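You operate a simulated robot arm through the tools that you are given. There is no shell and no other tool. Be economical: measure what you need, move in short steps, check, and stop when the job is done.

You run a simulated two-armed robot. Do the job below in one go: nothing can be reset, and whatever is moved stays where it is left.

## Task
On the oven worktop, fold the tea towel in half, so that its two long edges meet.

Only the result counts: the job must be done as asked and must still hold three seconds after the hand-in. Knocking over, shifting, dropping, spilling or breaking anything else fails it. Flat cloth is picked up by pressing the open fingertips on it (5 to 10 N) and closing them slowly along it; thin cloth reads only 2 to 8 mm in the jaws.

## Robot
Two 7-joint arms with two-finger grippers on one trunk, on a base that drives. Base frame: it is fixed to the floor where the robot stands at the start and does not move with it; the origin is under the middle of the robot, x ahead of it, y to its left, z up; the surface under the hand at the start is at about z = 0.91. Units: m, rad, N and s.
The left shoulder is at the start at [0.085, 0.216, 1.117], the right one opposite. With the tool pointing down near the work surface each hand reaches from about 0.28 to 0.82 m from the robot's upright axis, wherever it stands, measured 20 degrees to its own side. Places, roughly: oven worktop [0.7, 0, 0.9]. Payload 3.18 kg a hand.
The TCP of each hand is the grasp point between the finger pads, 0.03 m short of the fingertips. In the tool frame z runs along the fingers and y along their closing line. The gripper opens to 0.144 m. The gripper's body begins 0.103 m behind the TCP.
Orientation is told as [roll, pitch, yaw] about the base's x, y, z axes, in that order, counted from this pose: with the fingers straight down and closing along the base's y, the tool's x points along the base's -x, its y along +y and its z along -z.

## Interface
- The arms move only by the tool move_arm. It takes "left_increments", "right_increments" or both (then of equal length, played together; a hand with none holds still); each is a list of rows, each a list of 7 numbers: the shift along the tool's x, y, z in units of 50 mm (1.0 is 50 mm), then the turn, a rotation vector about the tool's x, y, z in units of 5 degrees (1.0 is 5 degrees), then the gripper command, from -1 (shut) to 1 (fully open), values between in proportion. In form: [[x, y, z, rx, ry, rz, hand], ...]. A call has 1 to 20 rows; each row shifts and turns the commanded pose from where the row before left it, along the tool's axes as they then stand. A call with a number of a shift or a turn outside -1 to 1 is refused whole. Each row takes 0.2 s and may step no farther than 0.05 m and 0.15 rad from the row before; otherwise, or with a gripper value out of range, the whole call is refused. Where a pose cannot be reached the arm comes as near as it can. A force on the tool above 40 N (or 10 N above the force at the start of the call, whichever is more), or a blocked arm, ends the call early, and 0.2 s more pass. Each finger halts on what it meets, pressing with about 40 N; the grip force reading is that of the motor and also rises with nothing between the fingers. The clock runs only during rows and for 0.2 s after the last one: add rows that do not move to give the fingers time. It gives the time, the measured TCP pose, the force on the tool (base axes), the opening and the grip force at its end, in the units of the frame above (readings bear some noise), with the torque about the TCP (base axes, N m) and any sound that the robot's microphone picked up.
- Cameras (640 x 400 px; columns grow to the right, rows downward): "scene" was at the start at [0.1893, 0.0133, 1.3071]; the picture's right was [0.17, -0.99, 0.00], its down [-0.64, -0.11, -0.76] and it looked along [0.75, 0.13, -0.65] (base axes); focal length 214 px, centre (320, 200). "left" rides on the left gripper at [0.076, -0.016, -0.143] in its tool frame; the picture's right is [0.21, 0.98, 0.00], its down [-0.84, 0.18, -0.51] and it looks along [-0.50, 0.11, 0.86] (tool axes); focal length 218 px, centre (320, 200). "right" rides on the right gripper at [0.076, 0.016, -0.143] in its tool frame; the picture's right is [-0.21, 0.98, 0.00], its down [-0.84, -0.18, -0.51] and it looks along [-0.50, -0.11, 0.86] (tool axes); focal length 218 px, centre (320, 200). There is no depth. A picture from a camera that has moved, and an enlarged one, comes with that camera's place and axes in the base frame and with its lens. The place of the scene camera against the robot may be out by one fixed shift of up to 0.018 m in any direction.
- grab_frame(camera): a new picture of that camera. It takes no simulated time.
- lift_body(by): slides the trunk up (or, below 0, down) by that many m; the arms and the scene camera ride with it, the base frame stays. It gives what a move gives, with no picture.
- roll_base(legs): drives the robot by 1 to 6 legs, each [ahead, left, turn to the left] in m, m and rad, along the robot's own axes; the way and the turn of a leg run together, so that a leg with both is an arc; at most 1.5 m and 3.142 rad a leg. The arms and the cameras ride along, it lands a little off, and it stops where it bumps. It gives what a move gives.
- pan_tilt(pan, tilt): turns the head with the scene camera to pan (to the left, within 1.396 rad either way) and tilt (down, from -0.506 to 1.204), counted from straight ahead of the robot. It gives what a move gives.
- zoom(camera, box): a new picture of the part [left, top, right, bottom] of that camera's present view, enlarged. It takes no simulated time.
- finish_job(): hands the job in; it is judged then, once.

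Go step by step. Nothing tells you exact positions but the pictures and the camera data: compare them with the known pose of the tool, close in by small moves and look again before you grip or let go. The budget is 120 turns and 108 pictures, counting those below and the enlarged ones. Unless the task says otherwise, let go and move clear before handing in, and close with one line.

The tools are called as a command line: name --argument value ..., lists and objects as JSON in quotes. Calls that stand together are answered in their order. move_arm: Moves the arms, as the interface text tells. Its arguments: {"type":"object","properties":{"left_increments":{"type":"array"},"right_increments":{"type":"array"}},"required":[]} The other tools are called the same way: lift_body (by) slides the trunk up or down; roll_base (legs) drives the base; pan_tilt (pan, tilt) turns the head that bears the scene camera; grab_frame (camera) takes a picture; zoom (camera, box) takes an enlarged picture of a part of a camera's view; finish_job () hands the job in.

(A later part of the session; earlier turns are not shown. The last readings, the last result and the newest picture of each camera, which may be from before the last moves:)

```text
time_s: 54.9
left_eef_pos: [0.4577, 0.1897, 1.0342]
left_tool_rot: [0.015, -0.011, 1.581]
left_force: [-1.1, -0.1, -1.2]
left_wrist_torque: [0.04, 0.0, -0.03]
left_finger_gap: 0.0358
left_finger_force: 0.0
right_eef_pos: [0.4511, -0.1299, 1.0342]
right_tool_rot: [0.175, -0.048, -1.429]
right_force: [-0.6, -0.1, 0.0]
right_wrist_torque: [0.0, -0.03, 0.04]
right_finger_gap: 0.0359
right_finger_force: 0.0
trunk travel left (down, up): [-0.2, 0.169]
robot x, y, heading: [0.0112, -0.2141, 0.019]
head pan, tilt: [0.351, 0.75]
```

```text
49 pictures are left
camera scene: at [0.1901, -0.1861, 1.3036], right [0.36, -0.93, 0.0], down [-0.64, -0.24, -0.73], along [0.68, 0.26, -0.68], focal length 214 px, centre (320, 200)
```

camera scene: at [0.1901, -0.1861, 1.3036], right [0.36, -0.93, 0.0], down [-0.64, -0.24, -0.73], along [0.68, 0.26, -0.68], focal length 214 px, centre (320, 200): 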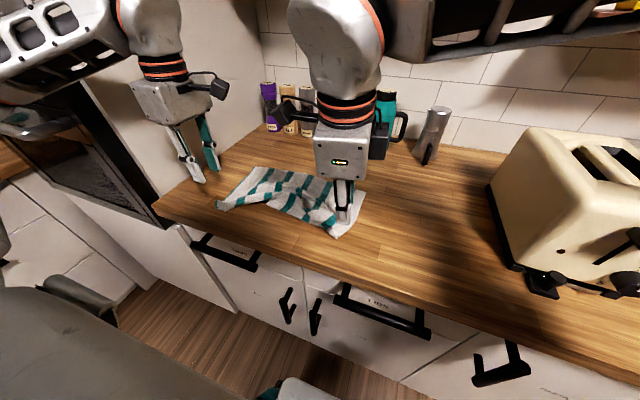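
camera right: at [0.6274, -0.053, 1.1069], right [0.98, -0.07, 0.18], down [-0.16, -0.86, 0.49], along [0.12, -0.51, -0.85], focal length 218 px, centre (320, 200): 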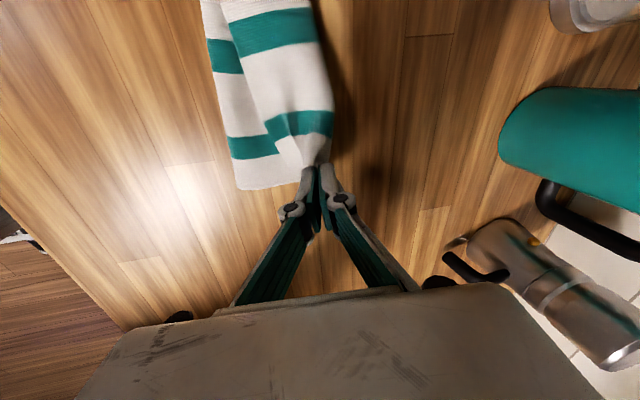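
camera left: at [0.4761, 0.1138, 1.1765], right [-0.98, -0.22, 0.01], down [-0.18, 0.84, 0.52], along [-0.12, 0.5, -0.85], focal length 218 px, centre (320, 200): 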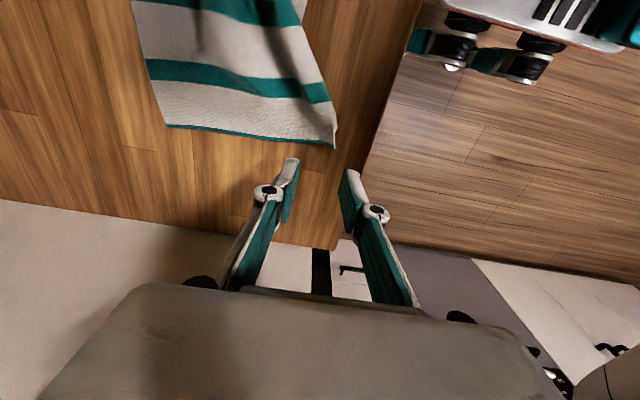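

The towel is open again with some ripples. I'm levelling the right hand and turning it the other way (yaw +90°), out of its joint limit.

move_arm --right_increments '[[0, 0, -0.4, 1, 0.25, 0, -0.5], [0, 0, 0, 1, 0.25, 0, -0.5], [0, 0, 0, 0, 0, -1, -0.5], [0, 0, 0, 0, 0, -1, -0.5], [0, 0, 0, 0, 0, -1, -0.5], [0, 0, 0, 0, 0, -1, -0.5], [0, 0, 0, 0, 0, -1, -0.5], [0, 0, 0, 0, 0, -1, -0.5], [0, 0, 0, 0, 0, -1, -0.5], [0, 0, 0, 0, 0, -1, -0.5], [0, 0, 0, 0, 0, -1, -0.5], [0, 0, 0, 0, 0, -1, -0.5], [0, 0, 0, 0, 0, -1, -0.5], [0, 0, 0, 0, 0, -1, -0.5], [0, 0, 0, 0, 0, -1, -0.5], [0, 0, 0, 0, 0, -1, -0.5], [0, 0, 0, 0, 0, -1, -0.5], [0, 0, 0, 0, 0, -1, -0.5], [0, 0, 0, 0, 0, 0, -0.5]]'

grab_frame --camera "right"

```text
time_s: 58.9
left_eef_pos: [0.4585, 0.1914, 1.0335]
left_tool_rot: [0.018, -0.011, 1.581]
left_force: [-0.6, 0.0, -0.5]
left_wrist_torque: [0.0, 0.02, 0.01]
left_finger_gap: 0.0361
left_finger_force: 0.0
right_eef_pos: [0.448, -0.1286, 1.0535]
right_tool_rot: [-0.007, 0.001, -0.025]
right_force: [-0.2, -0.2, -0.6]
right_wrist_torque: [0.01, 0.0, -0.02]
right_finger_gap: 0.036
right_finger_force: 0.1
trunk travel left (down, up): [-0.2, 0.169]
robot x, y, heading: [0.0091, -0.2136, 0.015]
head pan, tilt: [0.351, 0.75]
```

```text
48 pictures are left
camera right: at [0.3712, -0.1091, 1.1973], right [0.23, 0.97, -0.01], down [0.84, -0.2, 0.51], along [0.49, -0.12, -0.86], focal length 218 px, centre (320, 200)
```

right: 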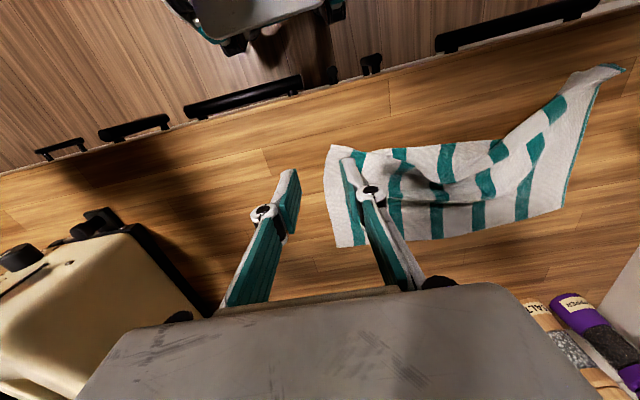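

The open towel is clear from here: NR is at (0.457, -0.116), FR at (0.633, -0.142) and NL at (0.436, 0.191). I'm finishing the right hand's turn and moving over NR.

move_arm --right_increments '[[0, 0, 0, 0, 0, -1, -0.5], [0, 0, 0, 0, 0, -1, -0.5], [0, 0, 0, 0, 0, -1, -0.5], [0, 0, 0, 0, 0, -1, -0.5], [0, 0, 0, 0, 0, -1, -0.5], [0, 0, 0, 0, 0, -1, -0.5], [0, 0, 0, 0, 0, -1, -0.5], [0, 0, 0, 0, 0, -1, -0.5], [0, 0, 0, 0, 0, -1, -0.5], [0, 0, 0, 0, 0, -1, -0.5], [0, 0, 0, 0, 0, -1, -0.5], [0, 0, 0, 0, 0, -1, -0.5], [0, 0, 0, 0, 0, -1, -0.5], [0, 0, 0, 0, 0, -1, -0.5], [0, 0, 0, 0, 0, -1, -0.5], [0, 0, 0, 0, 0, -1, -0.5], [0, 0, 0, 0, 0, -1, -0.5], [0, 0, 0, 0, 0, -1, -0.5], [-0.5, -0.5, 0.6, 0, 0, 0, -0.5], [0, 0, 0, 0, 0, 0, -0.5]]'

grab_frame --camera "right"

```text
time_s: 63.1
left_eef_pos: [0.4578, 0.1912, 1.0332]
left_tool_rot: [0.016, -0.011, 1.582]
left_force: [0.2, 0.2, 0.2]
left_wrist_torque: [-0.03, 0.0, 0.01]
left_finger_gap: 0.0362
left_finger_force: 0.1
right_eef_pos: [0.4649, -0.1284, 1.038]
right_tool_rot: [-0.005, -0.002, 0.797]
right_force: [-0.1, 0.3, -0.9]
right_wrist_torque: [0.02, 0.01, 0.02]
right_finger_gap: 0.0361
right_finger_force: 0.0
right hand out of reach, approached as far as the arm can: row 11, 12, 13, 14, 15, 16, 17, 18, 19
trunk travel left (down, up): [-0.2, 0.169]
robot x, y, heading: [0.0059, -0.2187, 0.02]
head pan, tilt: [0.351, 0.75]
```

```text
47 pictures are left
camera right: at [0.3981, -0.1704, 1.182], right [-0.55, 0.83, -0.01], down [0.71, 0.48, 0.51], along [0.43, 0.28, -0.86], focal length 218 px, centre (320, 200)
```

right: 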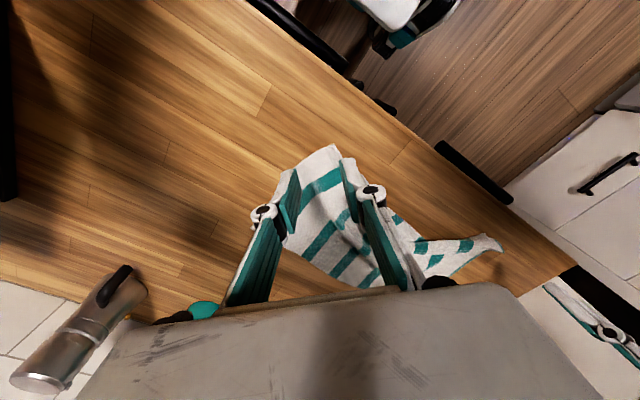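

The right wrist stops at yaw 0.8. I'll use yaw 0 for both hands instead, pinching only the last centimetre at the edge and pitching the hands while folding, so I'm turning them back.

move_arm --right_increments '[[0, 0, 0, 0, 0, 1, -0.5], [0, 0, 0, 0, 0, 1, -0.5], [0, 0, 0, 0, 0, 1, -0.5], [0, 0, 0, 0, 0, 1, -0.5], [0, 0, 0, 0, 0, 1, -0.5], [0, 0, 0, 0, 0, 1, -0.5], [0, 0, 0, 0, 0, 1, -0.5], [0, 0, 0, 0, 0, 1, -0.5], [0, 0, 0, 0, 0, 1, -0.5], [0, 0, 0, 0, 0, 0, -0.5]]' --left_increments '[[0, 0, 0, 0, 0, 1, -0.5], [0, 0, 0, 0, 0, 1, -0.5], [0, 0, 0, 0, 0, 1, -0.5], [0, 0, 0, 0, 0, 1, -0.5], [0, 0, 0, 0, 0, 1, -0.5], [0, 0, 0, 0, 0, 1, -0.5], [0, 0, 0, 0, 0, 1, -0.5], [0, 0, 0, 0, 0, 1, -0.5], [0, 0, 0, 0, 0, 1, -0.5], [0, 0, 0, 0, 0, 0, -0.5]]'

```text
time_s: 65.3
left_eef_pos: [0.4576, 0.1922, 1.0348]
left_tool_rot: [0.017, 0.005, 0.793]
left_force: [0.0, 0.2, 0.7]
left_wrist_torque: [0.04, -0.02, 0.03]
left_finger_gap: 0.0359
left_finger_force: 0.0
right_eef_pos: [0.4644, -0.1281, 1.0375]
right_tool_rot: [-0.005, 0.0, 0.014]
right_force: [0.1, -0.5, -0.1]
right_wrist_torque: [0.03, 0.01, -0.02]
right_finger_gap: 0.0359
right_finger_force: 0.0
trunk travel left (down, up): [-0.2, 0.169]
robot x, y, heading: [0.0054, -0.211, 0.015]
head pan, tilt: [0.351, 0.75]
```

move_arm --left_increments '[[0, 0, 0, 0, 0, 0.9, -0.5], [0, 0, 0, 0, 0, 0.9, -0.5], [0, 0, 0, 0, 0, 0.9, -0.5], [0.19, -0.22, 0.5, 0, 0, 0, -0.5], [0.19, -0.22, 0.5, 0, 0, 0, -0.5], [0, 0, 0.5, 0, 0, 0, -0.5], [0, 0, 0, 0, 0, 0, -0.5]]' --right_increments '[[0.13, 0.43, 0, 0, 0, 0, -0.5], [0, 0.43, 0, 0, 0, 0, -0.5], [0, 0, 0, 0, 0, 0, -0.5], [0, 0, 0.5, 0, 0, 0, -0.5], [0, 0, 0.5, 0, 0, 0, -0.5], [0, 0, 0.55, 0, 0, 0, -0.5], [0, 0, 0, 0, 0, 0, -0.5]]'

grab_frame --camera "left"

grab_frame --camera "right"

```text
time_s: 66.9
left_eef_pos: [0.4516, 0.1643, 0.9584]
left_tool_rot: [0.014, 0.009, 0.56]
left_force: [0.1, -0.2, 0.6]
left_wrist_torque: [0.0, 0.0, 0.02]
left_finger_gap: 0.0361
left_finger_force: 0.0
right_eef_pos: [0.4572, -0.086, 0.9602]
right_tool_rot: [-0.008, -0.002, 0.016]
right_force: [0.2, 0.2, 0.2]
right_wrist_torque: [0.0, -0.01, -0.01]
right_finger_gap: 0.0361
right_finger_force: 0.0
trunk travel left (down, up): [-0.2, 0.169]
robot x, y, heading: [0.0098, -0.2139, 0.016]
head pan, tilt: [0.351, 0.75]
```

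```text
46 pictures are left
camera left: at [0.3977, 0.1092, 1.1028], right [-0.7, 0.72, 0.02], down [0.63, 0.6, 0.5], along [0.35, 0.36, -0.86], focal length 218 px, centre (320, 200)
```

left: 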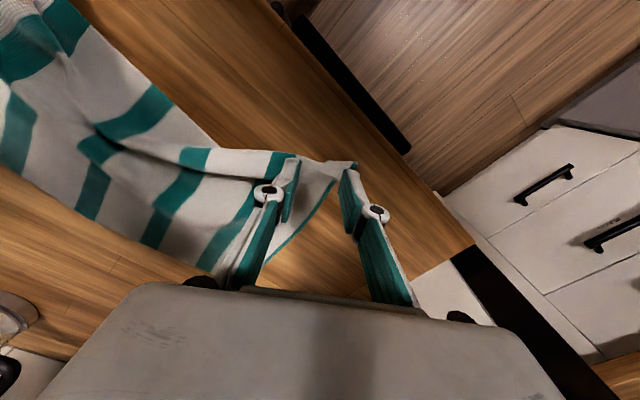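

```text
45 pictures are left
camera right: at [0.3804, -0.0691, 1.1018], right [0.19, 0.98, -0.01], down [0.84, -0.16, 0.51], along [0.5, -0.1, -0.86], focal length 218 px, centre (320, 200)
```

right: 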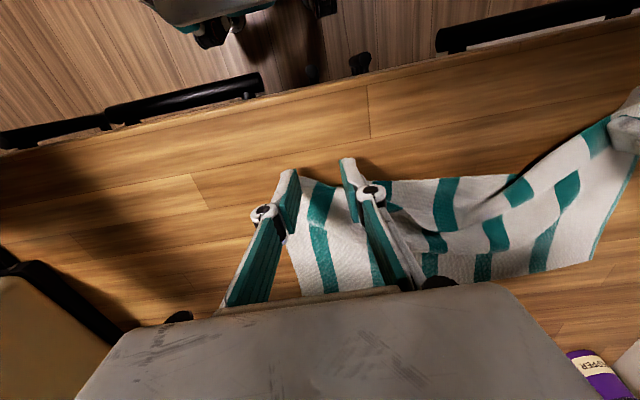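

I'm fine-tuning both hands so the fingers straddle the hems with about 1.4 cm of overlap, then lowering.

move_arm --left_increments '[[0.14, -0.2, 0, 0, 0, 0, -0.5], [0, 0, 0, 0, 0, 0, -0.5], [0, 0, 0, 0, 0, 0, -0.5], [0, 0, 0, 0, 0, 0, -0.5], [0, 0, 0.22, 0, 0, 0, -0.5], [0, 0, 0, 0, 0, 0, -0.5]]' --right_increments '[[0, 0, 0, 0, 0, 1, -0.5], [0, 0, 0, 0, 0, 1, -0.5], [0, 0, 0, 0, 0, 1, -0.5], [0, 0, 0, 0, 0, 1, -0.5], [-0.29, 0.33, 0, 0, 0, 0, -0.5], [0, 0, 0.25, 0, 0, 0, -0.5]]'

zoom --camera "left" --box '[220, 120, 420, 245]'

zoom --camera "right" --box '[220, 120, 420, 245]'

```text
time_s: 68.3
left_eef_pos: [0.45, 0.1538, 0.9476]
left_tool_rot: [0.017, 0.008, 0.562]
left_force: [0.0, 0.0, 0.1]
left_wrist_torque: [-0.02, -0.03, -0.03]
left_finger_gap: 0.0362
left_finger_force: 0.1
right_eef_pos: [0.4846, -0.0737, 0.961]
right_tool_rot: [0.023, 0.004, -0.35]
right_force: [0.4, -0.2, -0.4]
right_wrist_torque: [-0.01, 0.0, 0.06]
right_finger_gap: 0.0364
right_finger_force: 0.1
trunk travel left (down, up): [-0.2, 0.169]
robot x, y, heading: [0.0053, -0.2166, 0.015]
head pan, tilt: [0.351, 0.75]
```

```text
3.20 times, centred on (320, 182) of left
camera zoom: at [0.3966, 0.0979, 1.0916], right [-0.7, 0.72, 0.02], down [0.63, 0.59, 0.5], along [0.35, 0.36, -0.86], focal length 698 px, centre (320, 256)
```

zoom: 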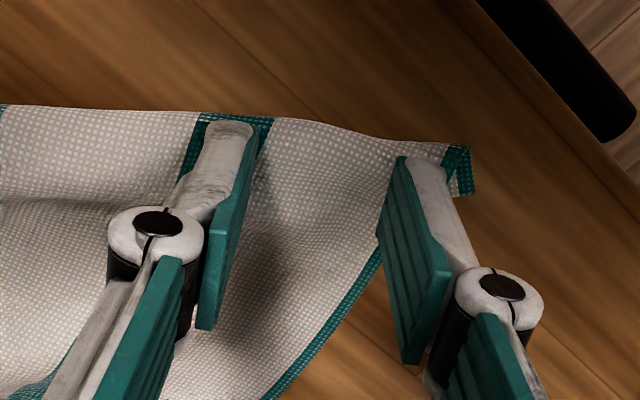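

```text
3.20 times, centred on (320, 182) of right
camera zoom: at [0.4171, -0.036, 1.1046], right [0.53, 0.85, 0.02], down [0.73, -0.47, 0.5], along [0.43, -0.25, -0.87], focal length 698 px, centre (320, 256)
```

zoom: 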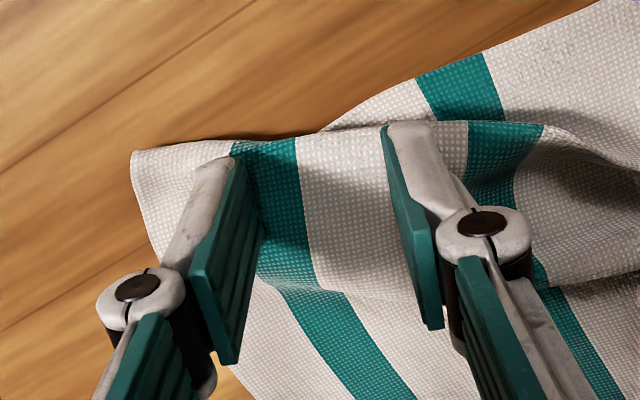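

move_arm --right_increments '[[0.17, -0.43, 0, 0, 0, 1, -0.5], [0, 0, 0.15, 0, 0, 0, -0.5], [0, 0, 0.15, 0, 0, 0, -0.5], [0, 0, 0, 0, 0, 0, -0.5]]'

zoom --camera "right" --box '[220, 120, 420, 245]'

```text
time_s: 69.1
left_eef_pos: [0.4512, 0.1528, 0.9486]
left_tool_rot: [0.017, 0.009, 0.561]
left_force: [1.0, 0.1, 0.4]
left_wrist_torque: [0.0, 0.05, 0.01]
left_finger_gap: 0.0362
left_finger_force: 0.0
right_eef_pos: [0.4639, -0.0883, 0.9403]
right_tool_rot: [0.008, -0.004, -0.421]
right_force: [-5.4, 1.0, 27.9]
right_wrist_torque: [-0.39, 0.14, -0.07]
right_finger_gap: 0.037
right_finger_force: 0.0
trunk travel left (down, up): [-0.2, 0.169]
robot x, y, heading: [0.0063, -0.2145, 0.015]
head pan, tilt: [0.351, 0.75]
stopped in row 3 (right hand): the force on the tool passed its limit at 48 N (the readings are from after the stop); the commanded pose is now the measured one
```

```text
3.20 times, centred on (320, 182) of right
camera zoom: at [0.3973, -0.0427, 1.0846], right [0.59, 0.81, 0.01], down [0.69, -0.51, 0.51], along [0.42, -0.29, -0.86], focal length 698 px, centre (320, 256)
```

zoom: 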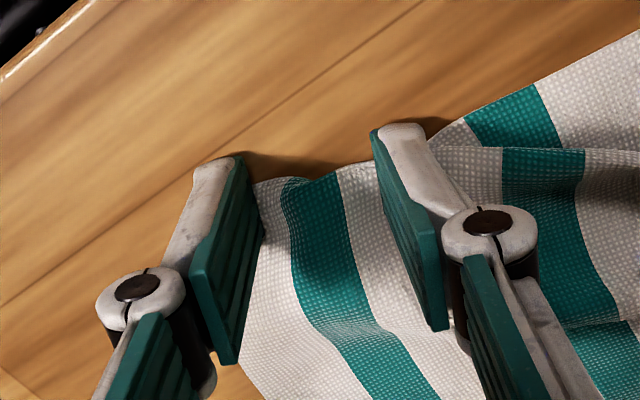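

move_arm --left_increments '[[0, 0, 0.1, 0, 0, 0, -0.5], [0, 0, 0.04, 0, 0, 0, -0.5], [0, 0, 0, 0, 0, 0, -0.5]]' --right_increments '[[0, 0, -0.02, 0, 0, 0, -0.5], [0, 0, 0, 0, 0, 0, -0.5], [0, 0, 0, 0, 0, 0, -0.5]]'

```text
time_s: 69.9
left_eef_pos: [0.4494, 0.1532, 0.9419]
left_tool_rot: [0.015, 0.006, 0.561]
left_force: [-1.1, -0.7, 7.1]
left_wrist_torque: [-0.11, -0.02, -0.04]
left_finger_gap: 0.0356
left_finger_force: 0.1
right_eef_pos: [0.4629, -0.0902, 0.9387]
right_tool_rot: [0.002, -0.007, -0.421]
right_force: [0.2, 1.8, 27.9]
right_wrist_torque: [-0.12, -0.19, 0.03]
right_finger_gap: 0.027
right_finger_force: 12.8
trunk travel left (down, up): [-0.2, 0.169]
robot x, y, heading: [0.0094, -0.2143, 0.016]
head pan, tilt: [0.351, 0.75]
```

move_arm --left_increments '[[0, 0, 0.015, 0, 0, 0, -0.55], [0, 0, 0, 0, 0, 0, -0.6], [0, 0, 0, 0, 0, 0, -0.65], [0, 0, 0.005, 0, 0, 0, -0.7]]' --right_increments '[[0, 0, -0.025, 0, 0, 0, -0.55], [0, 0, 0, 0, 0, 0, -0.6], [0, 0, 0, 0, 0, 0, -0.65], [0, 0, 0, 0, 0, 0, -0.7]]'

```text
time_s: 70.9
left_eef_pos: [0.4494, 0.153, 0.9402]
left_tool_rot: [0.017, 0.005, 0.563]
left_force: [-0.5, -0.7, 14.6]
left_wrist_torque: [-0.03, -0.03, 0.0]
left_finger_gap: 0.0205
left_finger_force: 0.0
right_eef_pos: [0.4635, -0.0909, 0.9407]
right_tool_rot: [0.004, -0.006, -0.421]
right_force: [-0.1, -0.2, 11.2]
right_wrist_torque: [-0.06, -0.06, 0.0]
right_finger_gap: 0.0213
right_finger_force: 0.0
trunk travel left (down, up): [-0.2, 0.169]
robot x, y, heading: [0.0089, -0.2157, 0.012]
head pan, tilt: [0.351, 0.75]
```

move_arm --left_increments '[[0, 0, 0.005, 0, 0, 0, -0.74], [0, 0, 0.005, 0, 0, 0, -0.78], [0, 0, 0.005, 0, 0, 0, -0.82], [0, 0, 0.005, 0, 0, 0, -0.86]]' --right_increments '[[0, 0, 0.01, 0, 0, 0, -0.74], [0, 0, 0.005, 0, 0, 0, -0.78], [0, 0, 0.005, 0, 0, 0, -0.82], [0, 0, 0.005, 0, 0, 0, -0.86]]'

```text
time_s: 71.9
left_eef_pos: [0.4491, 0.1543, 0.9408]
left_tool_rot: [0.016, 0.008, 0.561]
left_force: [-0.3, 1.8, 13.4]
left_wrist_torque: [0.05, -0.03, -0.02]
left_finger_gap: 0.0104
left_finger_force: 0.5
right_eef_pos: [0.4622, -0.091, 0.9393]
right_tool_rot: [0.003, -0.006, -0.42]
right_force: [-0.4, -1.0, 17.0]
right_wrist_torque: [0.06, -0.17, -0.04]
right_finger_gap: 0.0091
right_finger_force: 0.0
trunk travel left (down, up): [-0.2, 0.169]
robot x, y, heading: [0.0074, -0.2119, 0.017]
head pan, tilt: [0.351, 0.75]
```

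move_arm --left_increments '[[0, 0, 0.005, 0, 0, 0, -0.9], [0, 0, 0, 0, 0, 0, -0.94], [0, 0, 0, 0, 0, 0, -1], [0, 0, 0, 0, 0, 0, -1], [0, 0, -0.1, 0, 0, 0, -1], [0, 0, -0.3, 0, 0, 0, -1], [0, 0, -0.3, 0, 0, 0, -1]]' --right_increments '[[0, 0, 0, 0, 0, 0, -0.9], [0, 0, 0, 0, 0, 0, -0.94], [0, 0, 0, 0, 0, 0, -1], [0, 0, 0, 0, 0, 0, -1], [0, 0, -0.1, 0, 0, 0, -1], [0, 0, -0.3, 0, 0, 0, -1], [0, 0, -0.3, 0, 0, 0, -1]]'

grab_frame --camera "left"

grab_frame --camera "right"

```text
time_s: 73.5
left_eef_pos: [0.4511, 0.1539, 0.9733]
left_tool_rot: [0.017, 0.009, 0.56]
left_force: [-3.6, -0.9, -1.0]
left_wrist_torque: [0.04, 0.09, -0.02]
left_finger_gap: 0.0011
left_finger_force: 28.1
right_eef_pos: [0.4629, -0.092, 0.9725]
right_tool_rot: [0.002, -0.003, -0.419]
right_force: [-0.6, 1.2, 0.0]
right_wrist_torque: [0.01, 0.01, 0.05]
right_finger_gap: 0.0034
right_finger_force: 35.0
trunk travel left (down, up): [-0.2, 0.169]
robot x, y, heading: [0.01, -0.215, 0.015]
head pan, tilt: [0.351, 0.75]
```

```text
41 pictures are left
camera left: at [0.3971, 0.0984, 1.1178], right [-0.7, 0.72, 0.02], down [0.63, 0.6, 0.5], along [0.35, 0.36, -0.86], focal length 218 px, centre (320, 200)
```

left: 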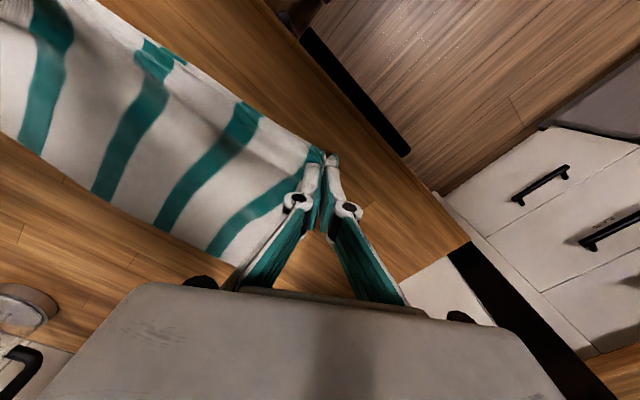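

```text
40 pictures are left
camera right: at [0.3979, -0.044, 1.116], right [0.59, 0.81, 0.0], down [0.69, -0.51, 0.51], along [0.41, -0.3, -0.86], focal length 218 px, centre (320, 200)
```

right: 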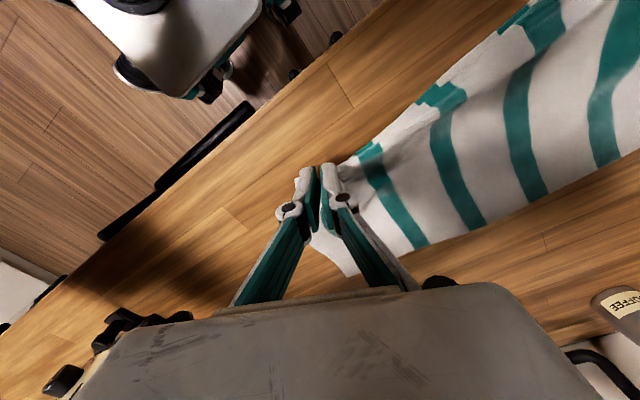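

Both hands hold the hem right at the edge with hardly any tail. I'm straightening both to yaw 0 while lifting, then spreading gently to stretch the edge.

move_arm --left_increments '[[0, 0, -0.1, 0, 0, 0.92, -1], [0, 0, -0.1, 0, 0, 0.92, -1], [0, 0, -0.1, 0, 0, 0.92, -1], [0, 0, -0.1, 0, 0, 0.92, -1], [0, 0, 0, 0, 0, 0.92, -1], [0, 0, 0, 0, 0, 0.92, -1], [0, 0, 0, 0, 0, 0.92, -1], [0, 0.18, 0, 0, 0, 0, -1], [0, 0.18, 0, 0, 0, 0, -1], [0, 0, 0, 0, 0, 0, -1]]' --right_increments '[[0, 0, -0.1, 0, 0, -0.69, -1], [0, 0, -0.1, 0, 0, -0.69, -1], [0, 0, -0.1, 0, 0, -0.69, -1], [0, 0, -0.1, 0, 0, -0.69, -1], [0, 0, 0, 0, 0, -0.69, -1], [0, 0, 0, 0, 0, -0.69, -1], [0, 0, 0, 0, 0, -0.69, -1], [0, -0.18, 0, 0, 0, 0, -1], [0, -0.18, 0, 0, 0, 0, -1], [0, 0, 0, 0, 0, 0, -1]]'

grab_frame --camera "scene"

grab_frame --camera "right"

grab_frame --camera "left"

```text
time_s: 75.7
left_eef_pos: [0.4507, 0.1715, 0.9923]
left_tool_rot: [0.009, 0.017, -0.003]
left_force: [3.6, -32.9, 0.5]
left_wrist_torque: [-0.96, -0.06, -0.06]
left_finger_gap: 0.004
left_finger_force: 35.7
right_eef_pos: [0.4622, -0.1072, 0.9933]
right_tool_rot: [0.005, -0.007, 0.004]
right_force: [-2.8, 31.7, -0.1]
right_wrist_torque: [0.95, 0.11, 0.38]
right_finger_gap: 0.0037
right_finger_force: 35.6
trunk travel left (down, up): [-0.2, 0.169]
robot x, y, heading: [0.0069, -0.2154, 0.014]
head pan, tilt: [0.351, 0.75]
```

```text
39 pictures are left
camera scene: at [0.1913, -0.1855, 1.3032], right [0.36, -0.93, 0.0], down [-0.64, -0.24, -0.73], along [0.68, 0.26, -0.68], focal length 214 px, centre (320, 200)
```

scene: 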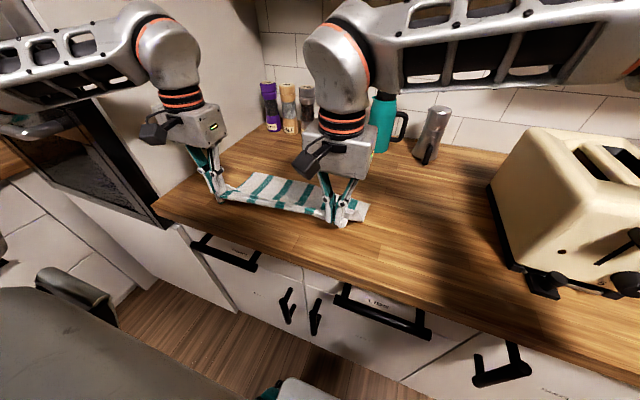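

```text
38 pictures are left
camera right: at [0.3847, -0.0914, 1.1362], right [0.2, 0.98, 0.01], down [0.84, -0.18, 0.51], along [0.5, -0.1, -0.86], focal length 218 px, centre (320, 200)
```

right: 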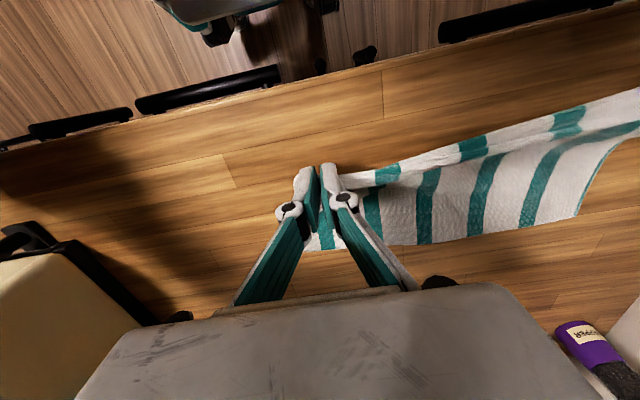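

```text
37 pictures are left
camera left: at [0.3769, 0.1541, 1.1374], right [-0.2, 0.98, 0.01], down [0.85, 0.17, 0.49], along [0.48, 0.11, -0.87], focal length 218 px, centre (320, 200)
```

left: 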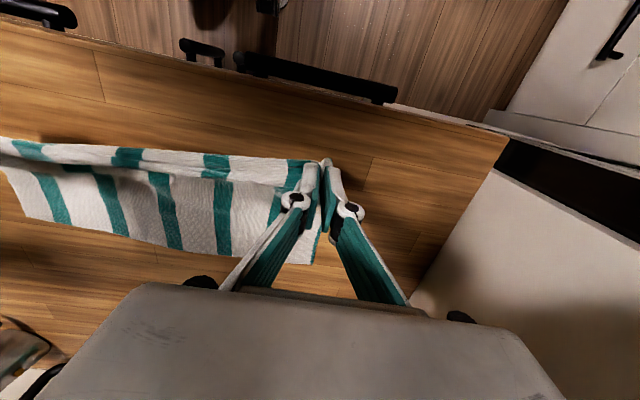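

The grip is solid but the tension is too high. I'm easing it a little and pulling the edge back towards the robot low down to flatten the towel before the fold.

move_arm --left_increments '[[0, -0.14, 0, 0, 0, 0, -1], [0.3, 0, 0.15, 0, 0, 0, -1], [0.3, 0, 0.15, 0, 0, 0, -1], [0.3, 0, 0.15, 0, 0, 0, -1], [0.3, 0, 0.15, 0, 0, 0, -1], [0, 0, 0, 0, 0, 0, -1]]' --right_increments '[[0, 0.14, 0, 0, 0, 0, -1], [0.35, 0, 0.15, 0, 0, 0, -1], [0.35, 0, 0.15, 0, 0, 0, -1], [0.35, 0, 0.15, 0, 0, 0, -1], [0.35, 0, 0.15, 0, 0, 0, -1], [0, 0, 0, 0, 0, 0, -1]]'

grab_frame --camera "right"

grab_frame --camera "left"

```text
time_s: 77.1
left_eef_pos: [0.3923, 0.1648, 0.9647]
left_tool_rot: [0.009, 0.016, -0.002]
left_force: [0.9, -10.0, 1.5]
left_wrist_torque: [-0.34, -0.03, -0.06]
left_finger_gap: 0.0014
left_finger_force: 34.1
right_eef_pos: [0.3929, -0.1023, 0.9648]
right_tool_rot: [0.001, -0.005, 0.001]
right_force: [-0.7, 10.0, 0.1]
right_wrist_torque: [0.44, 0.02, 0.13]
right_finger_gap: 0.0031
right_finger_force: 30.0
trunk travel left (down, up): [-0.2, 0.169]
robot x, y, heading: [0.0083, -0.2182, 0.018]
head pan, tilt: [0.351, 0.75]
```

```text
36 pictures are left
camera right: at [0.3153, -0.0857, 1.1075], right [0.21, 0.98, 0.0], down [0.84, -0.18, 0.51], along [0.5, -0.11, -0.86], focal length 218 px, centre (320, 200)
```

right: 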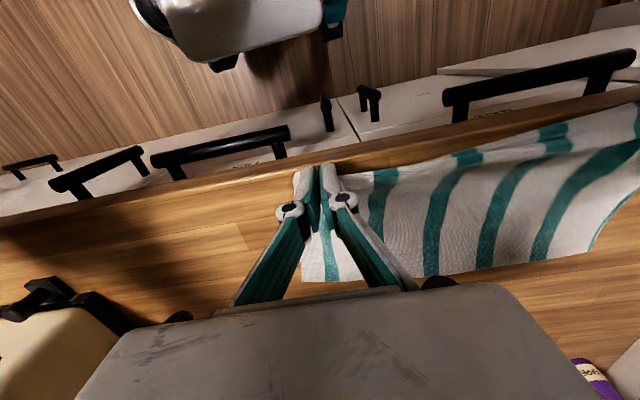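

```text
35 pictures are left
camera left: at [0.3167, 0.1469, 1.1092], right [-0.21, 0.98, 0.01], down [0.85, 0.17, 0.5], along [0.48, 0.11, -0.87], focal length 218 px, centre (320, 200)
```

left: 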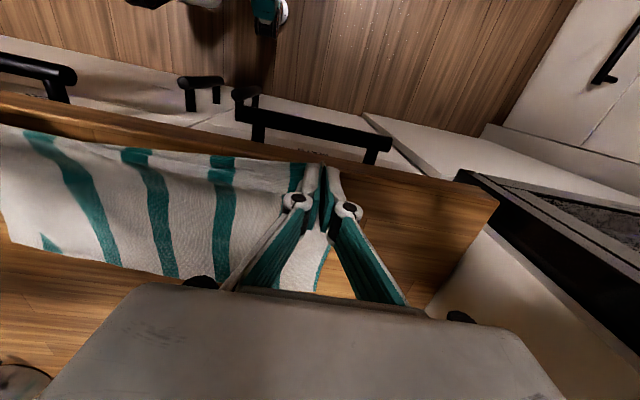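

zoom --camera "scene" --box '[200, 150, 400, 275]'

zoom --camera "left" --box '[0, 110, 340, 322]'

```text
3.20 times, centred on (300, 212) of scene
camera zoom: at [0.1911, -0.1857, 1.3033], right [0.36, -0.93, 0.0], down [-0.64, -0.24, -0.73], along [0.68, 0.26, -0.68], focal length 686 px, centre (384, 160)
```

zoom: 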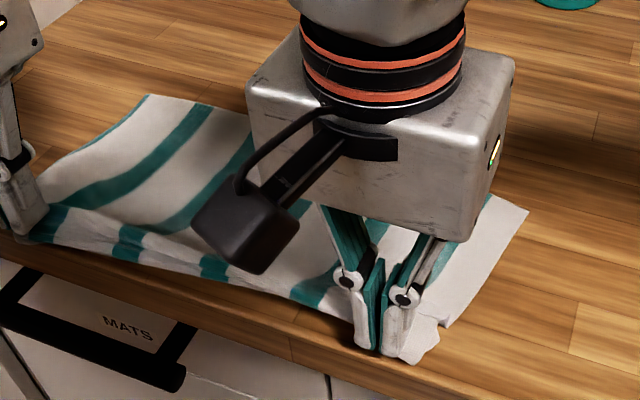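

```text
1.88 times, centred on (170, 216) of left
camera zoom: at [0.3167, 0.1469, 1.1092], right [-0.21, 0.98, 0.01], down [0.85, 0.17, 0.5], along [0.48, 0.11, -0.87], focal length 411 px, centre (602, 170)
```

zoom: 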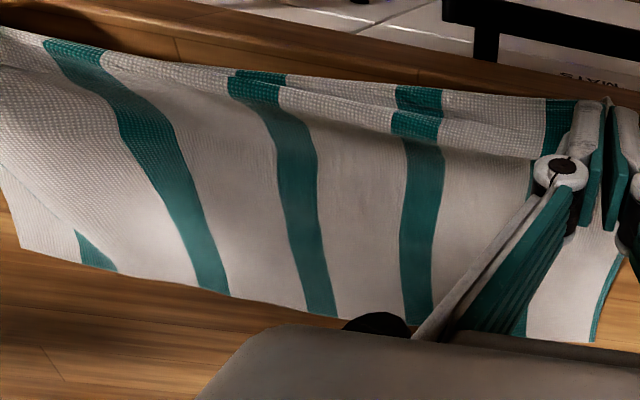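

The towel is spread well with only a short lip. I'm raising the edge to the top of the arc and pitching both hands back there, so that the lip swings towards the far side.

move_arm --left_increments '[[-0.2, 0, -0.35, 0, 0, 0, -1], [-0.3, 0, -0.35, 0, 0, 0, -1], [-0.3, 0, -0.35, 0, 0, 0, -1], [-0.4, 0, -0.35, 0, 0, 0, -1], [0, 0, 0, 0, 1, 0, -1], [0, 0, 0, 0, 1, 0, -1], [0, 0, 0, 0, 1, 0, -1], [0, 0, 0, 0, 1, 0, -1], [0, 0, 0, 0, 1, 0, -1], [0, 0, 0, 0, 1, 0, -1], [0, 0, 0, 0, 1, 0, -1], [0, 0, 0, 0, 1, 0, -1], [0, 0, 0, 0, 0, 0, -1]]' --right_increments '[[-0.2, 0, -0.35, 0, 0, 0, -1], [-0.3, 0, -0.35, 0, 0, 0, -1], [-0.3, 0, -0.35, 0, 0, 0, -1], [-0.4, 0, -0.35, 0, 0, 0, -1], [0, 0, 0, 0, 1, 0, -1], [0, 0, 0, 0, 1, 0, -1], [0, 0, 0, 0, 1, 0, -1], [0, 0, 0, 0, 1, 0, -1], [0, 0, 0, 0, 1, 0, -1], [0, 0, 0, 0, 1, 0, -1], [0, 0, 0, 0, 1, 0, -1], [0, 0, 0, 0, 1, 0, -1], [0, 0, 0, 0, 0, 0, -1]]'

grab_frame --camera "scene"

grab_frame --camera "right"

```text
time_s: 80.1
left_eef_pos: [0.3674, 0.0992, 0.9643]
left_tool_rot: [0.013, 0.713, 0.01]
left_force: [3.2, -1.8, 5.1]
left_wrist_torque: [-0.03, 0.02, -0.02]
left_finger_gap: 0.0043
left_finger_force: 43.5
left hand out of reach, approached as far as the arm can: row 6, 7, 8, 9, 10, 11, 12
right_eef_pos: [0.4724, -0.1149, 1.0555]
right_tool_rot: [0.071, 0.694, 0.0]
right_force: [-0.5, 1.9, -0.4]
right_wrist_torque: [0.05, 0.01, -0.03]
right_finger_gap: 0.0019
right_finger_force: 31.8
trunk travel left (down, up): [-0.2, 0.169]
robot x, y, heading: [0.0045, -0.2217, 0.019]
head pan, tilt: [0.351, 0.75]
stopped in row 13 (right hand): the arm was blocked; the commanded pose is now the measured one
```

```text
32 pictures are left
camera scene: at [0.1916, -0.186, 1.3032], right [0.36, -0.93, 0.0], down [-0.64, -0.24, -0.73], along [0.68, 0.26, -0.68], focal length 214 px, centre (320, 200)
```

scene: 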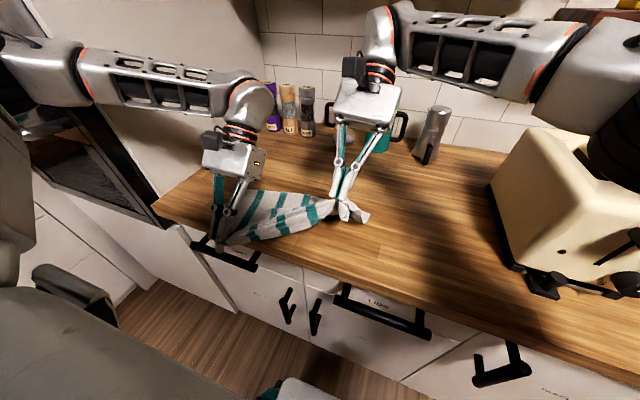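

```text
31 pictures are left
camera right: at [0.5047, -0.1078, 1.2146], right [0.21, 0.98, -0.08], down [0.96, -0.22, -0.16], along [-0.17, -0.04, -0.98], focal length 218 px, centre (320, 200)
```

right: 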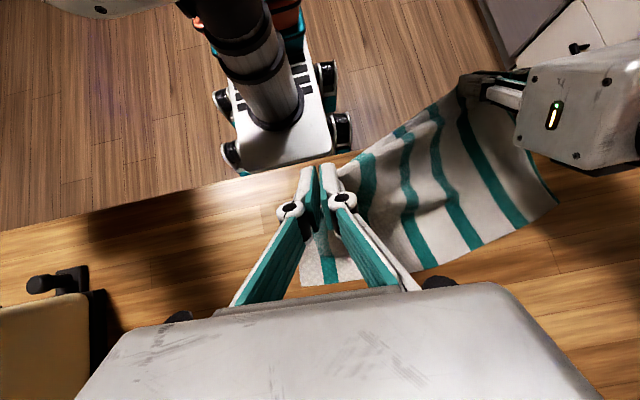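

The left arm cannot take that pitch here. I'm levelling both hands again and bringing the left back in line.

move_arm --left_increments '[[0, 0, 0, 0, -1, 0, -1], [0, 0, 0, 0, -1, 0, -1], [0, 0, 0, 0, -1, 0, -1], [0, 0, 0, 0, -1, 0, -1], [0, 0, 0, 0, -1, 0, -1], [0, 0, 0, 0, -1, 0, -1], [0, 0, 0, 0, -1, 0, -1], [0, 0, 0, 0, -1, 0, -1], [-0.4, 0.4, -0.4, 0, 0, 0, -1], [-0.4, 0.4, -0.4, 0, 0, 0, -1], [0, 0, 0, 0, 0, 0, -1]]' --right_increments '[[0, 0, 0, -0.1, -1, 0, -1], [0, 0, 0, -0.1, -1, 0, -1], [0, 0, 0, 0, -1, 0, -1], [0, 0, 0, 0, -1, 0, -1], [0, 0, 0, 0, -1, 0, -1], [0, 0, 0, 0, -1, 0, -1], [0, 0, 0, 0, -1, 0, -1], [0, 0, 0, 0, -1, 0, -1], [0, 0, 0, 0, 0, 0, -1], [0, 0, 0, 0, 0, 0, -1], [0, 0, 0, 0, 0, 0, -1]]'

```text
time_s: 82.5
left_eef_pos: [0.4082, 0.1396, 1.0038]
left_tool_rot: [0.009, 0.016, 0.002]
left_force: [0.9, -3.4, 1.8]
left_wrist_torque: [-0.14, -0.03, -0.01]
left_finger_gap: 0.0007
left_finger_force: 31.5
right_eef_pos: [0.4687, -0.1107, 1.0536]
right_tool_rot: [0.062, -0.003, -0.049]
right_force: [-0.3, 2.7, -1.6]
right_wrist_torque: [0.01, 0.04, 0.03]
right_finger_gap: 0.0008
right_finger_force: 33.1
trunk travel left (down, up): [-0.2, 0.169]
robot x, y, heading: [0.0103, -0.2102, 0.019]
head pan, tilt: [0.351, 0.75]
```

move_arm --left_increments '[[-0.4, 0.11, -0.3, 0, 0, 0, -1], [-0.4, 0.11, -0.3, 0, 0, 0, -1], [-0.4, 0.11, -0.3, 0, 0, 0, -1], [0, 0, 0, 0, 0, 0, -1]]' --right_increments '[[0, 0, 0, -0.35, 0, -0.28, -1], [0, 0, 0, -0.35, 0, -0.28, -1], [0, 0, 0, 0, 0, 0, -1], [0, 0, 0, 0, 0, 0, -1]]'

grab_frame --camera "right"

zoom --camera "scene" --box '[200, 130, 400, 255]'

```text
time_s: 83.5
left_eef_pos: [0.4692, 0.1568, 1.0466]
left_tool_rot: [0.01, 0.016, 0.002]
left_force: [-0.4, -3.2, -1.2]
left_wrist_torque: [0.05, -0.04, -0.03]
left_finger_gap: 0.0053
left_finger_force: 38.6
right_eef_pos: [0.4707, -0.1106, 1.0537]
right_tool_rot: [0.124, -0.007, 0.0]
right_force: [0.1, 1.9, 0.5]
right_wrist_torque: [0.06, 0.02, 0.04]
right_finger_gap: 0.0009
right_finger_force: 33.0
trunk travel left (down, up): [-0.2, 0.169]
robot x, y, heading: [0.0074, -0.2162, 0.011]
head pan, tilt: [0.351, 0.75]
```

```text
30 pictures are left
camera right: at [0.3913, -0.1122, 1.1972], right [0.21, 0.97, 0.12], down [0.84, -0.24, 0.49], along [0.5, 0.0, -0.86], focal length 218 px, centre (320, 200)
```

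right: 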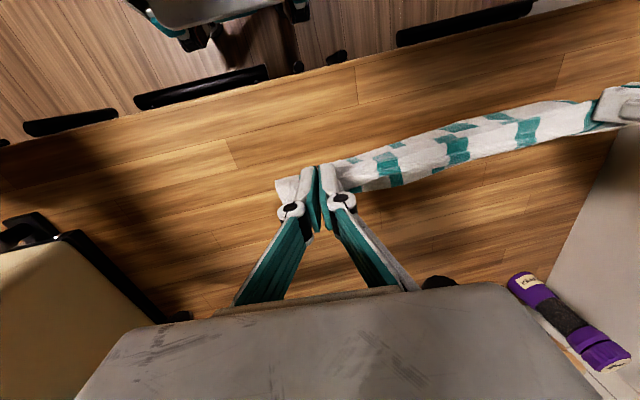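

```text
3.20 times, centred on (300, 192) of scene
camera zoom: at [0.1914, -0.185, 1.3031], right [0.36, -0.93, 0.0], down [-0.64, -0.24, -0.73], along [0.68, 0.26, -0.68], focal length 686 px, centre (384, 224)
```

zoom: 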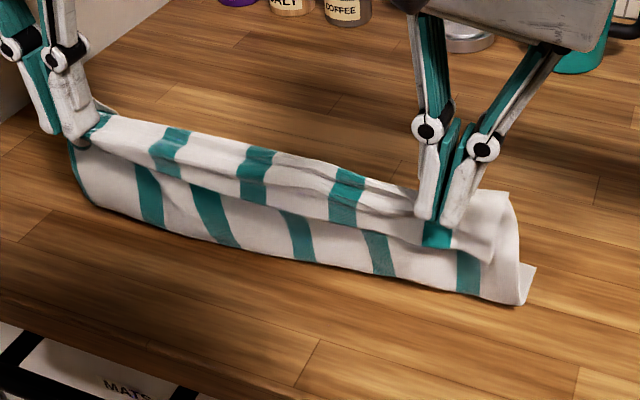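

The edge hangs straight above the fold line, and the far edge lies at about x 0.55–0.57. I'm carrying both hands forward and down to the far edge.

move_arm --left_increments '[[-0.6, 0, 0.1, 0, 0, 0, -1], [-0.6, 0, 0.3, 0, 0, 0, -1], [-0.5, 0, 0.6, 0, 0, 0, -1], [-0.4, 0, 0.7, 0, 0, 0, -1], [0, 0, 0.1, 0, 0, 0, -1], [0, 0, 0, 0, 0, 0, -1]]' --right_increments '[[-0.5, 0, 0.1, 0.7, 0, 0, -1], [-0.5, 0, 0.35, 0.7, 0, 0, -1], [-0.4, 0, 0.65, 0, 0, 0, -1], [-0.34, 0, 0.7, 0, 0, 0, -1], [0, 0, 0.1, 0, 0, 0, -1], [0, 0, 0, 0, 0, 0, -1]]'

grab_frame --camera "left"

grab_frame --camera "right"

zoom --camera "scene" --box '[200, 130, 400, 255]'

```text
time_s: 84.9
left_eef_pos: [0.5723, 0.1567, 0.9544]
left_tool_rot: [0.011, 0.018, 0.002]
left_force: [-0.5, -4.8, 0.5]
left_wrist_torque: [-0.22, 0.01, -0.04]
left_finger_gap: 0.0035
left_finger_force: 31.0
right_eef_pos: [0.5579, -0.1096, 0.9588]
right_tool_rot: [0.002, -0.008, 0.002]
right_force: [0.2, 4.8, -0.1]
right_wrist_torque: [0.18, 0.02, 0.03]
right_finger_gap: 0.0007
right_finger_force: 32.9
trunk travel left (down, up): [-0.2, 0.169]
robot x, y, heading: [0.0082, -0.2149, 0.018]
head pan, tilt: [0.351, 0.75]
```

```text
28 pictures are left
camera left: at [0.4973, 0.1396, 1.0988], right [-0.21, 0.98, 0.01], down [0.85, 0.18, 0.5], along [0.48, 0.12, -0.87], focal length 218 px, centre (320, 200)
```

left: 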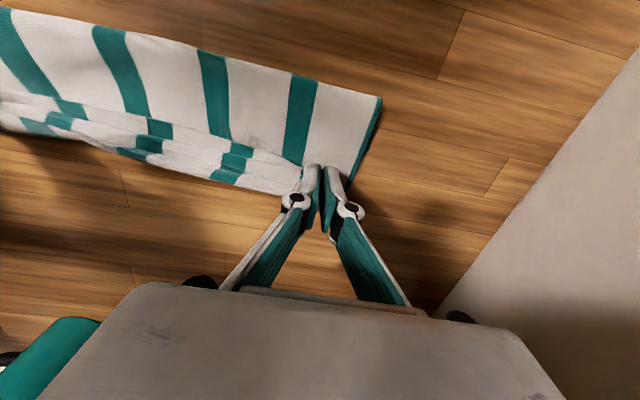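

```text
27 pictures are left
camera right: at [0.4797, -0.0932, 1.1019], right [0.21, 0.98, 0.0], down [0.84, -0.18, 0.51], along [0.5, -0.1, -0.86], focal length 218 px, centre (320, 200)
```

right: 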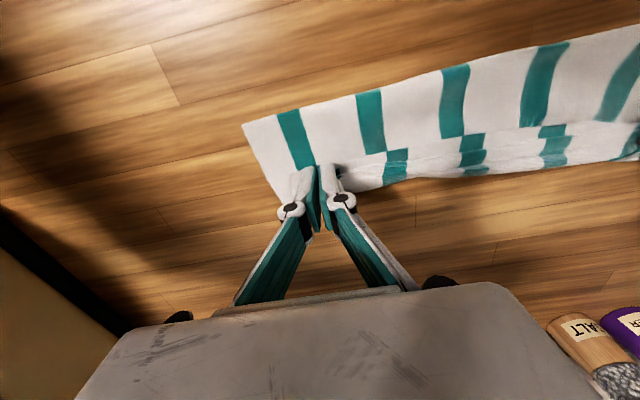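

```text
3.20 times, centred on (300, 192) of scene
camera zoom: at [0.1913, -0.1856, 1.3032], right [0.36, -0.93, 0.0], down [-0.64, -0.24, -0.73], along [0.68, 0.26, -0.68], focal length 686 px, centre (384, 224)
```

zoom: 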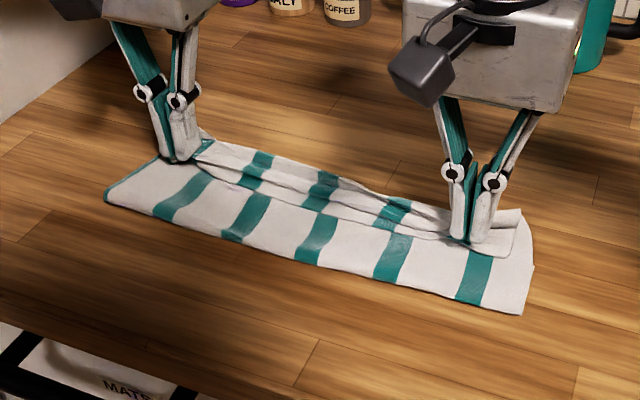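

The fold is laid down well and the top layer looks smooth. I'm lowering the last bit, releasing gently, lifting clear and inspecting.

move_arm --left_increments '[[0, 0, 0.15, 0, 0, 0, -1], [0, 0, 0, 0, 0, 0, -1], [0, 0, 0, 0, 0, 0, -0.85], [0, 0, 0, 0, 0, 0, -0.7], [0, 0, -0.1, 0, 0, 0, -0.7], [0, 0, -0.4, 0, 0, 0, -0.7], [0, 0, -0.9, 0, 0, 0, -0.7], [0, 0, -0.9, 0, 0, 0, -0.7], [0, 0, 0, 0, 0, 0, -0.7]]' --right_increments '[[0, 0, 0.2, 0, 0, 0, -1], [0, 0, 0, 0, 0, 0, -1], [0, 0, 0, 0, 0, 0, -0.85], [0, 0, 0, 0, 0, 0, -0.7], [0, 0, -0.1, 0, 0, 0, -0.7], [0, 0, -0.4, 0, 0, 0, -0.7], [0, 0, -0.9, 0, 0, 0, -0.7], [0, 0, -0.9, 0, 0, 0, -0.7], [0, 0, 0, 0, 0, 0, -0.7]]'

zoom --camera "left" --box '[0, 20, 448, 300]'

zoom --camera "right" --box '[192, 20, 640, 300]'

```text
time_s: 86.9
left_eef_pos: [0.5398, 0.1467, 1.0367]
left_tool_rot: [0.017, 0.006, 0.016]
left_force: [0.8, 0.4, -0.9]
left_wrist_torque: [-0.02, 0.08, 0.0]
left_finger_gap: 0.0215
left_finger_force: 0.0
left hand out of reach, approached as far as the arm can: row 7, 8
right_eef_pos: [0.5606, -0.1117, 1.0622]
right_tool_rot: [0.008, -0.002, -0.007]
right_force: [0.8, 0.2, -0.5]
right_wrist_torque: [-0.03, 0.09, 0.0]
right_finger_gap: 0.0216
right_finger_force: 0.0
trunk travel left (down, up): [-0.2, 0.169]
robot x, y, heading: [0.0057, -0.2164, 0.012]
head pan, tilt: [0.351, 0.75]
```

```text
1.43 times, centred on (224, 160) of left
camera zoom: at [0.4641, 0.1269, 1.1794], right [-0.23, 0.97, 0.02], down [0.84, 0.19, 0.51], along [0.49, 0.13, -0.86], focal length 312 px, centre (457, 257)
```

zoom: 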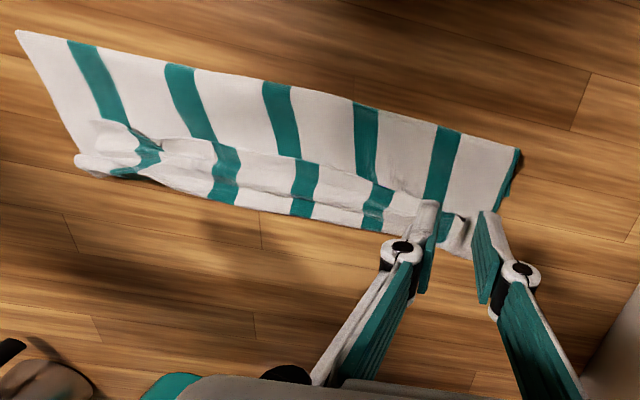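

```text
1.43 times, centred on (416, 160) of right
camera zoom: at [0.4836, -0.0954, 1.2063], right [0.22, 0.98, 0.01], down [0.84, -0.19, 0.51], along [0.5, -0.1, -0.86], focal length 312 px, centre (183, 257)
```

zoom: 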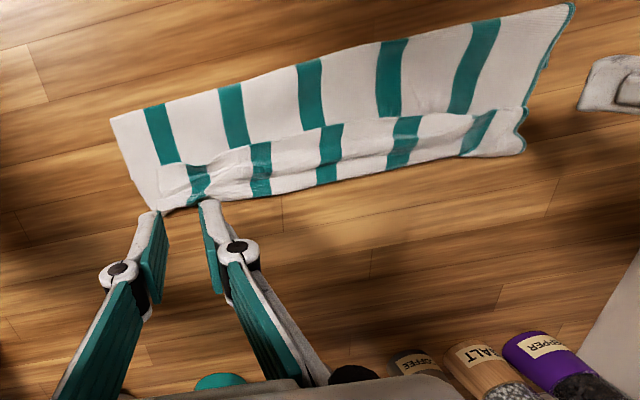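

A tail about 4–5 cm deep is folded back on top, with its hem at x≈0.555 and the far edge at ≈0.605. I'll pick the tail hem up at the right corner first and roll it out towards the far edge.

move_arm --right_increments '[[0.05, 0.23, 0.5, 0, 0, 0, -0.5], [0, 0, 0.6, 0, 0, 0, -0.5], [0, 0, 0.6, 0, 0, 0, -0.5], [0, 0, 0.3, 0, 0, 0, -0.5], [0, 0, 0, 0, 0, 0, -0.5]]'

zoom --camera "right" --box '[180, 90, 436, 250]'

```text
time_s: 88.1
left_eef_pos: [0.5382, 0.145, 1.0381]
left_tool_rot: [0.016, 0.001, 0.018]
left_force: [-0.3, 0.2, -0.5]
left_wrist_torque: [0.04, -0.01, 0.0]
left_finger_gap: 0.0215
left_finger_force: 0.0
right_eef_pos: [0.5585, -0.1004, 0.9702]
right_tool_rot: [0.017, -0.006, -0.008]
right_force: [-1.0, 0.3, 0.0]
right_wrist_torque: [0.0, 0.01, 0.01]
right_finger_gap: 0.0361
right_finger_force: 0.0
trunk travel left (down, up): [-0.2, 0.169]
robot x, y, heading: [0.0127, -0.2162, 0.018]
head pan, tilt: [0.351, 0.75]
```

```text
2.50 times, centred on (308, 170) of right
camera zoom: at [0.4806, -0.0845, 1.1125], right [0.22, 0.98, 0.02], down [0.84, -0.2, 0.51], along [0.5, -0.1, -0.86], focal length 546 px, centre (350, 275)
```

zoom: 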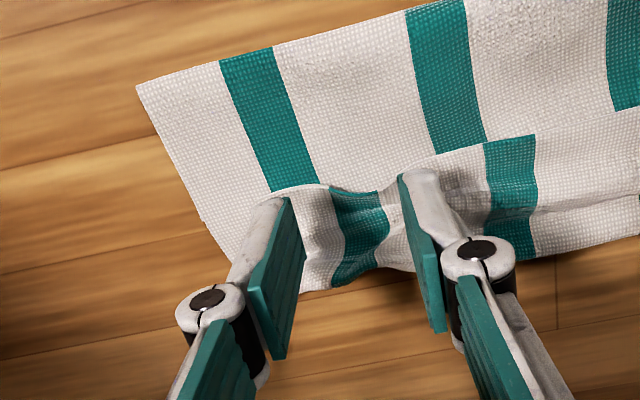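

move_arm --right_increments '[[0, 0, 0.2, 0, 0, 0, -0.5], [0, 0, 0.15, 0, 0, 0, -0.5], [0, 0, 0.1, 0, 0, 0, -0.5], [0, 0, 0, 0, 0, 0, -0.5]]'

```text
time_s: 89.1
left_eef_pos: [0.5387, 0.145, 1.0393]
left_tool_rot: [0.014, -0.001, 0.016]
left_force: [0.1, -0.3, -0.4]
left_wrist_torque: [0.0, 0.01, 0.03]
left_finger_gap: 0.0216
left_finger_force: 0.0
right_eef_pos: [0.5576, -0.1004, 0.9474]
right_tool_rot: [0.013, -0.007, -0.007]
right_force: [0.5, 1.1, 0.1]
right_wrist_torque: [-0.03, 0.0, 0.02]
right_finger_gap: 0.036
right_finger_force: 0.1
trunk travel left (down, up): [-0.2, 0.169]
robot x, y, heading: [0.0102, -0.2132, 0.018]
head pan, tilt: [0.351, 0.75]
```

move_arm --right_increments '[[0, 0, 0.06, 0, 0, 0, -0.5], [0, 0, 0.02, 0, 0, 0, -0.5], [0, 0, 0, 0, 0, 0, -0.5]]'

```text
time_s: 89.9
left_eef_pos: [0.5394, 0.1463, 1.039]
left_tool_rot: [0.016, 0.001, 0.017]
left_force: [0.7, 0.4, -0.3]
left_wrist_torque: [0.04, 0.0, -0.01]
left_finger_gap: 0.0216
left_finger_force: 0.0
right_eef_pos: [0.557, -0.1009, 0.9437]
right_tool_rot: [0.013, -0.006, -0.008]
right_force: [-1.1, 1.3, 6.2]
right_wrist_torque: [-0.08, 0.0, -0.03]
right_finger_gap: 0.0355
right_finger_force: 0.0
trunk travel left (down, up): [-0.2, 0.169]
robot x, y, heading: [0.0051, -0.2183, 0.012]
head pan, tilt: [0.351, 0.75]
```

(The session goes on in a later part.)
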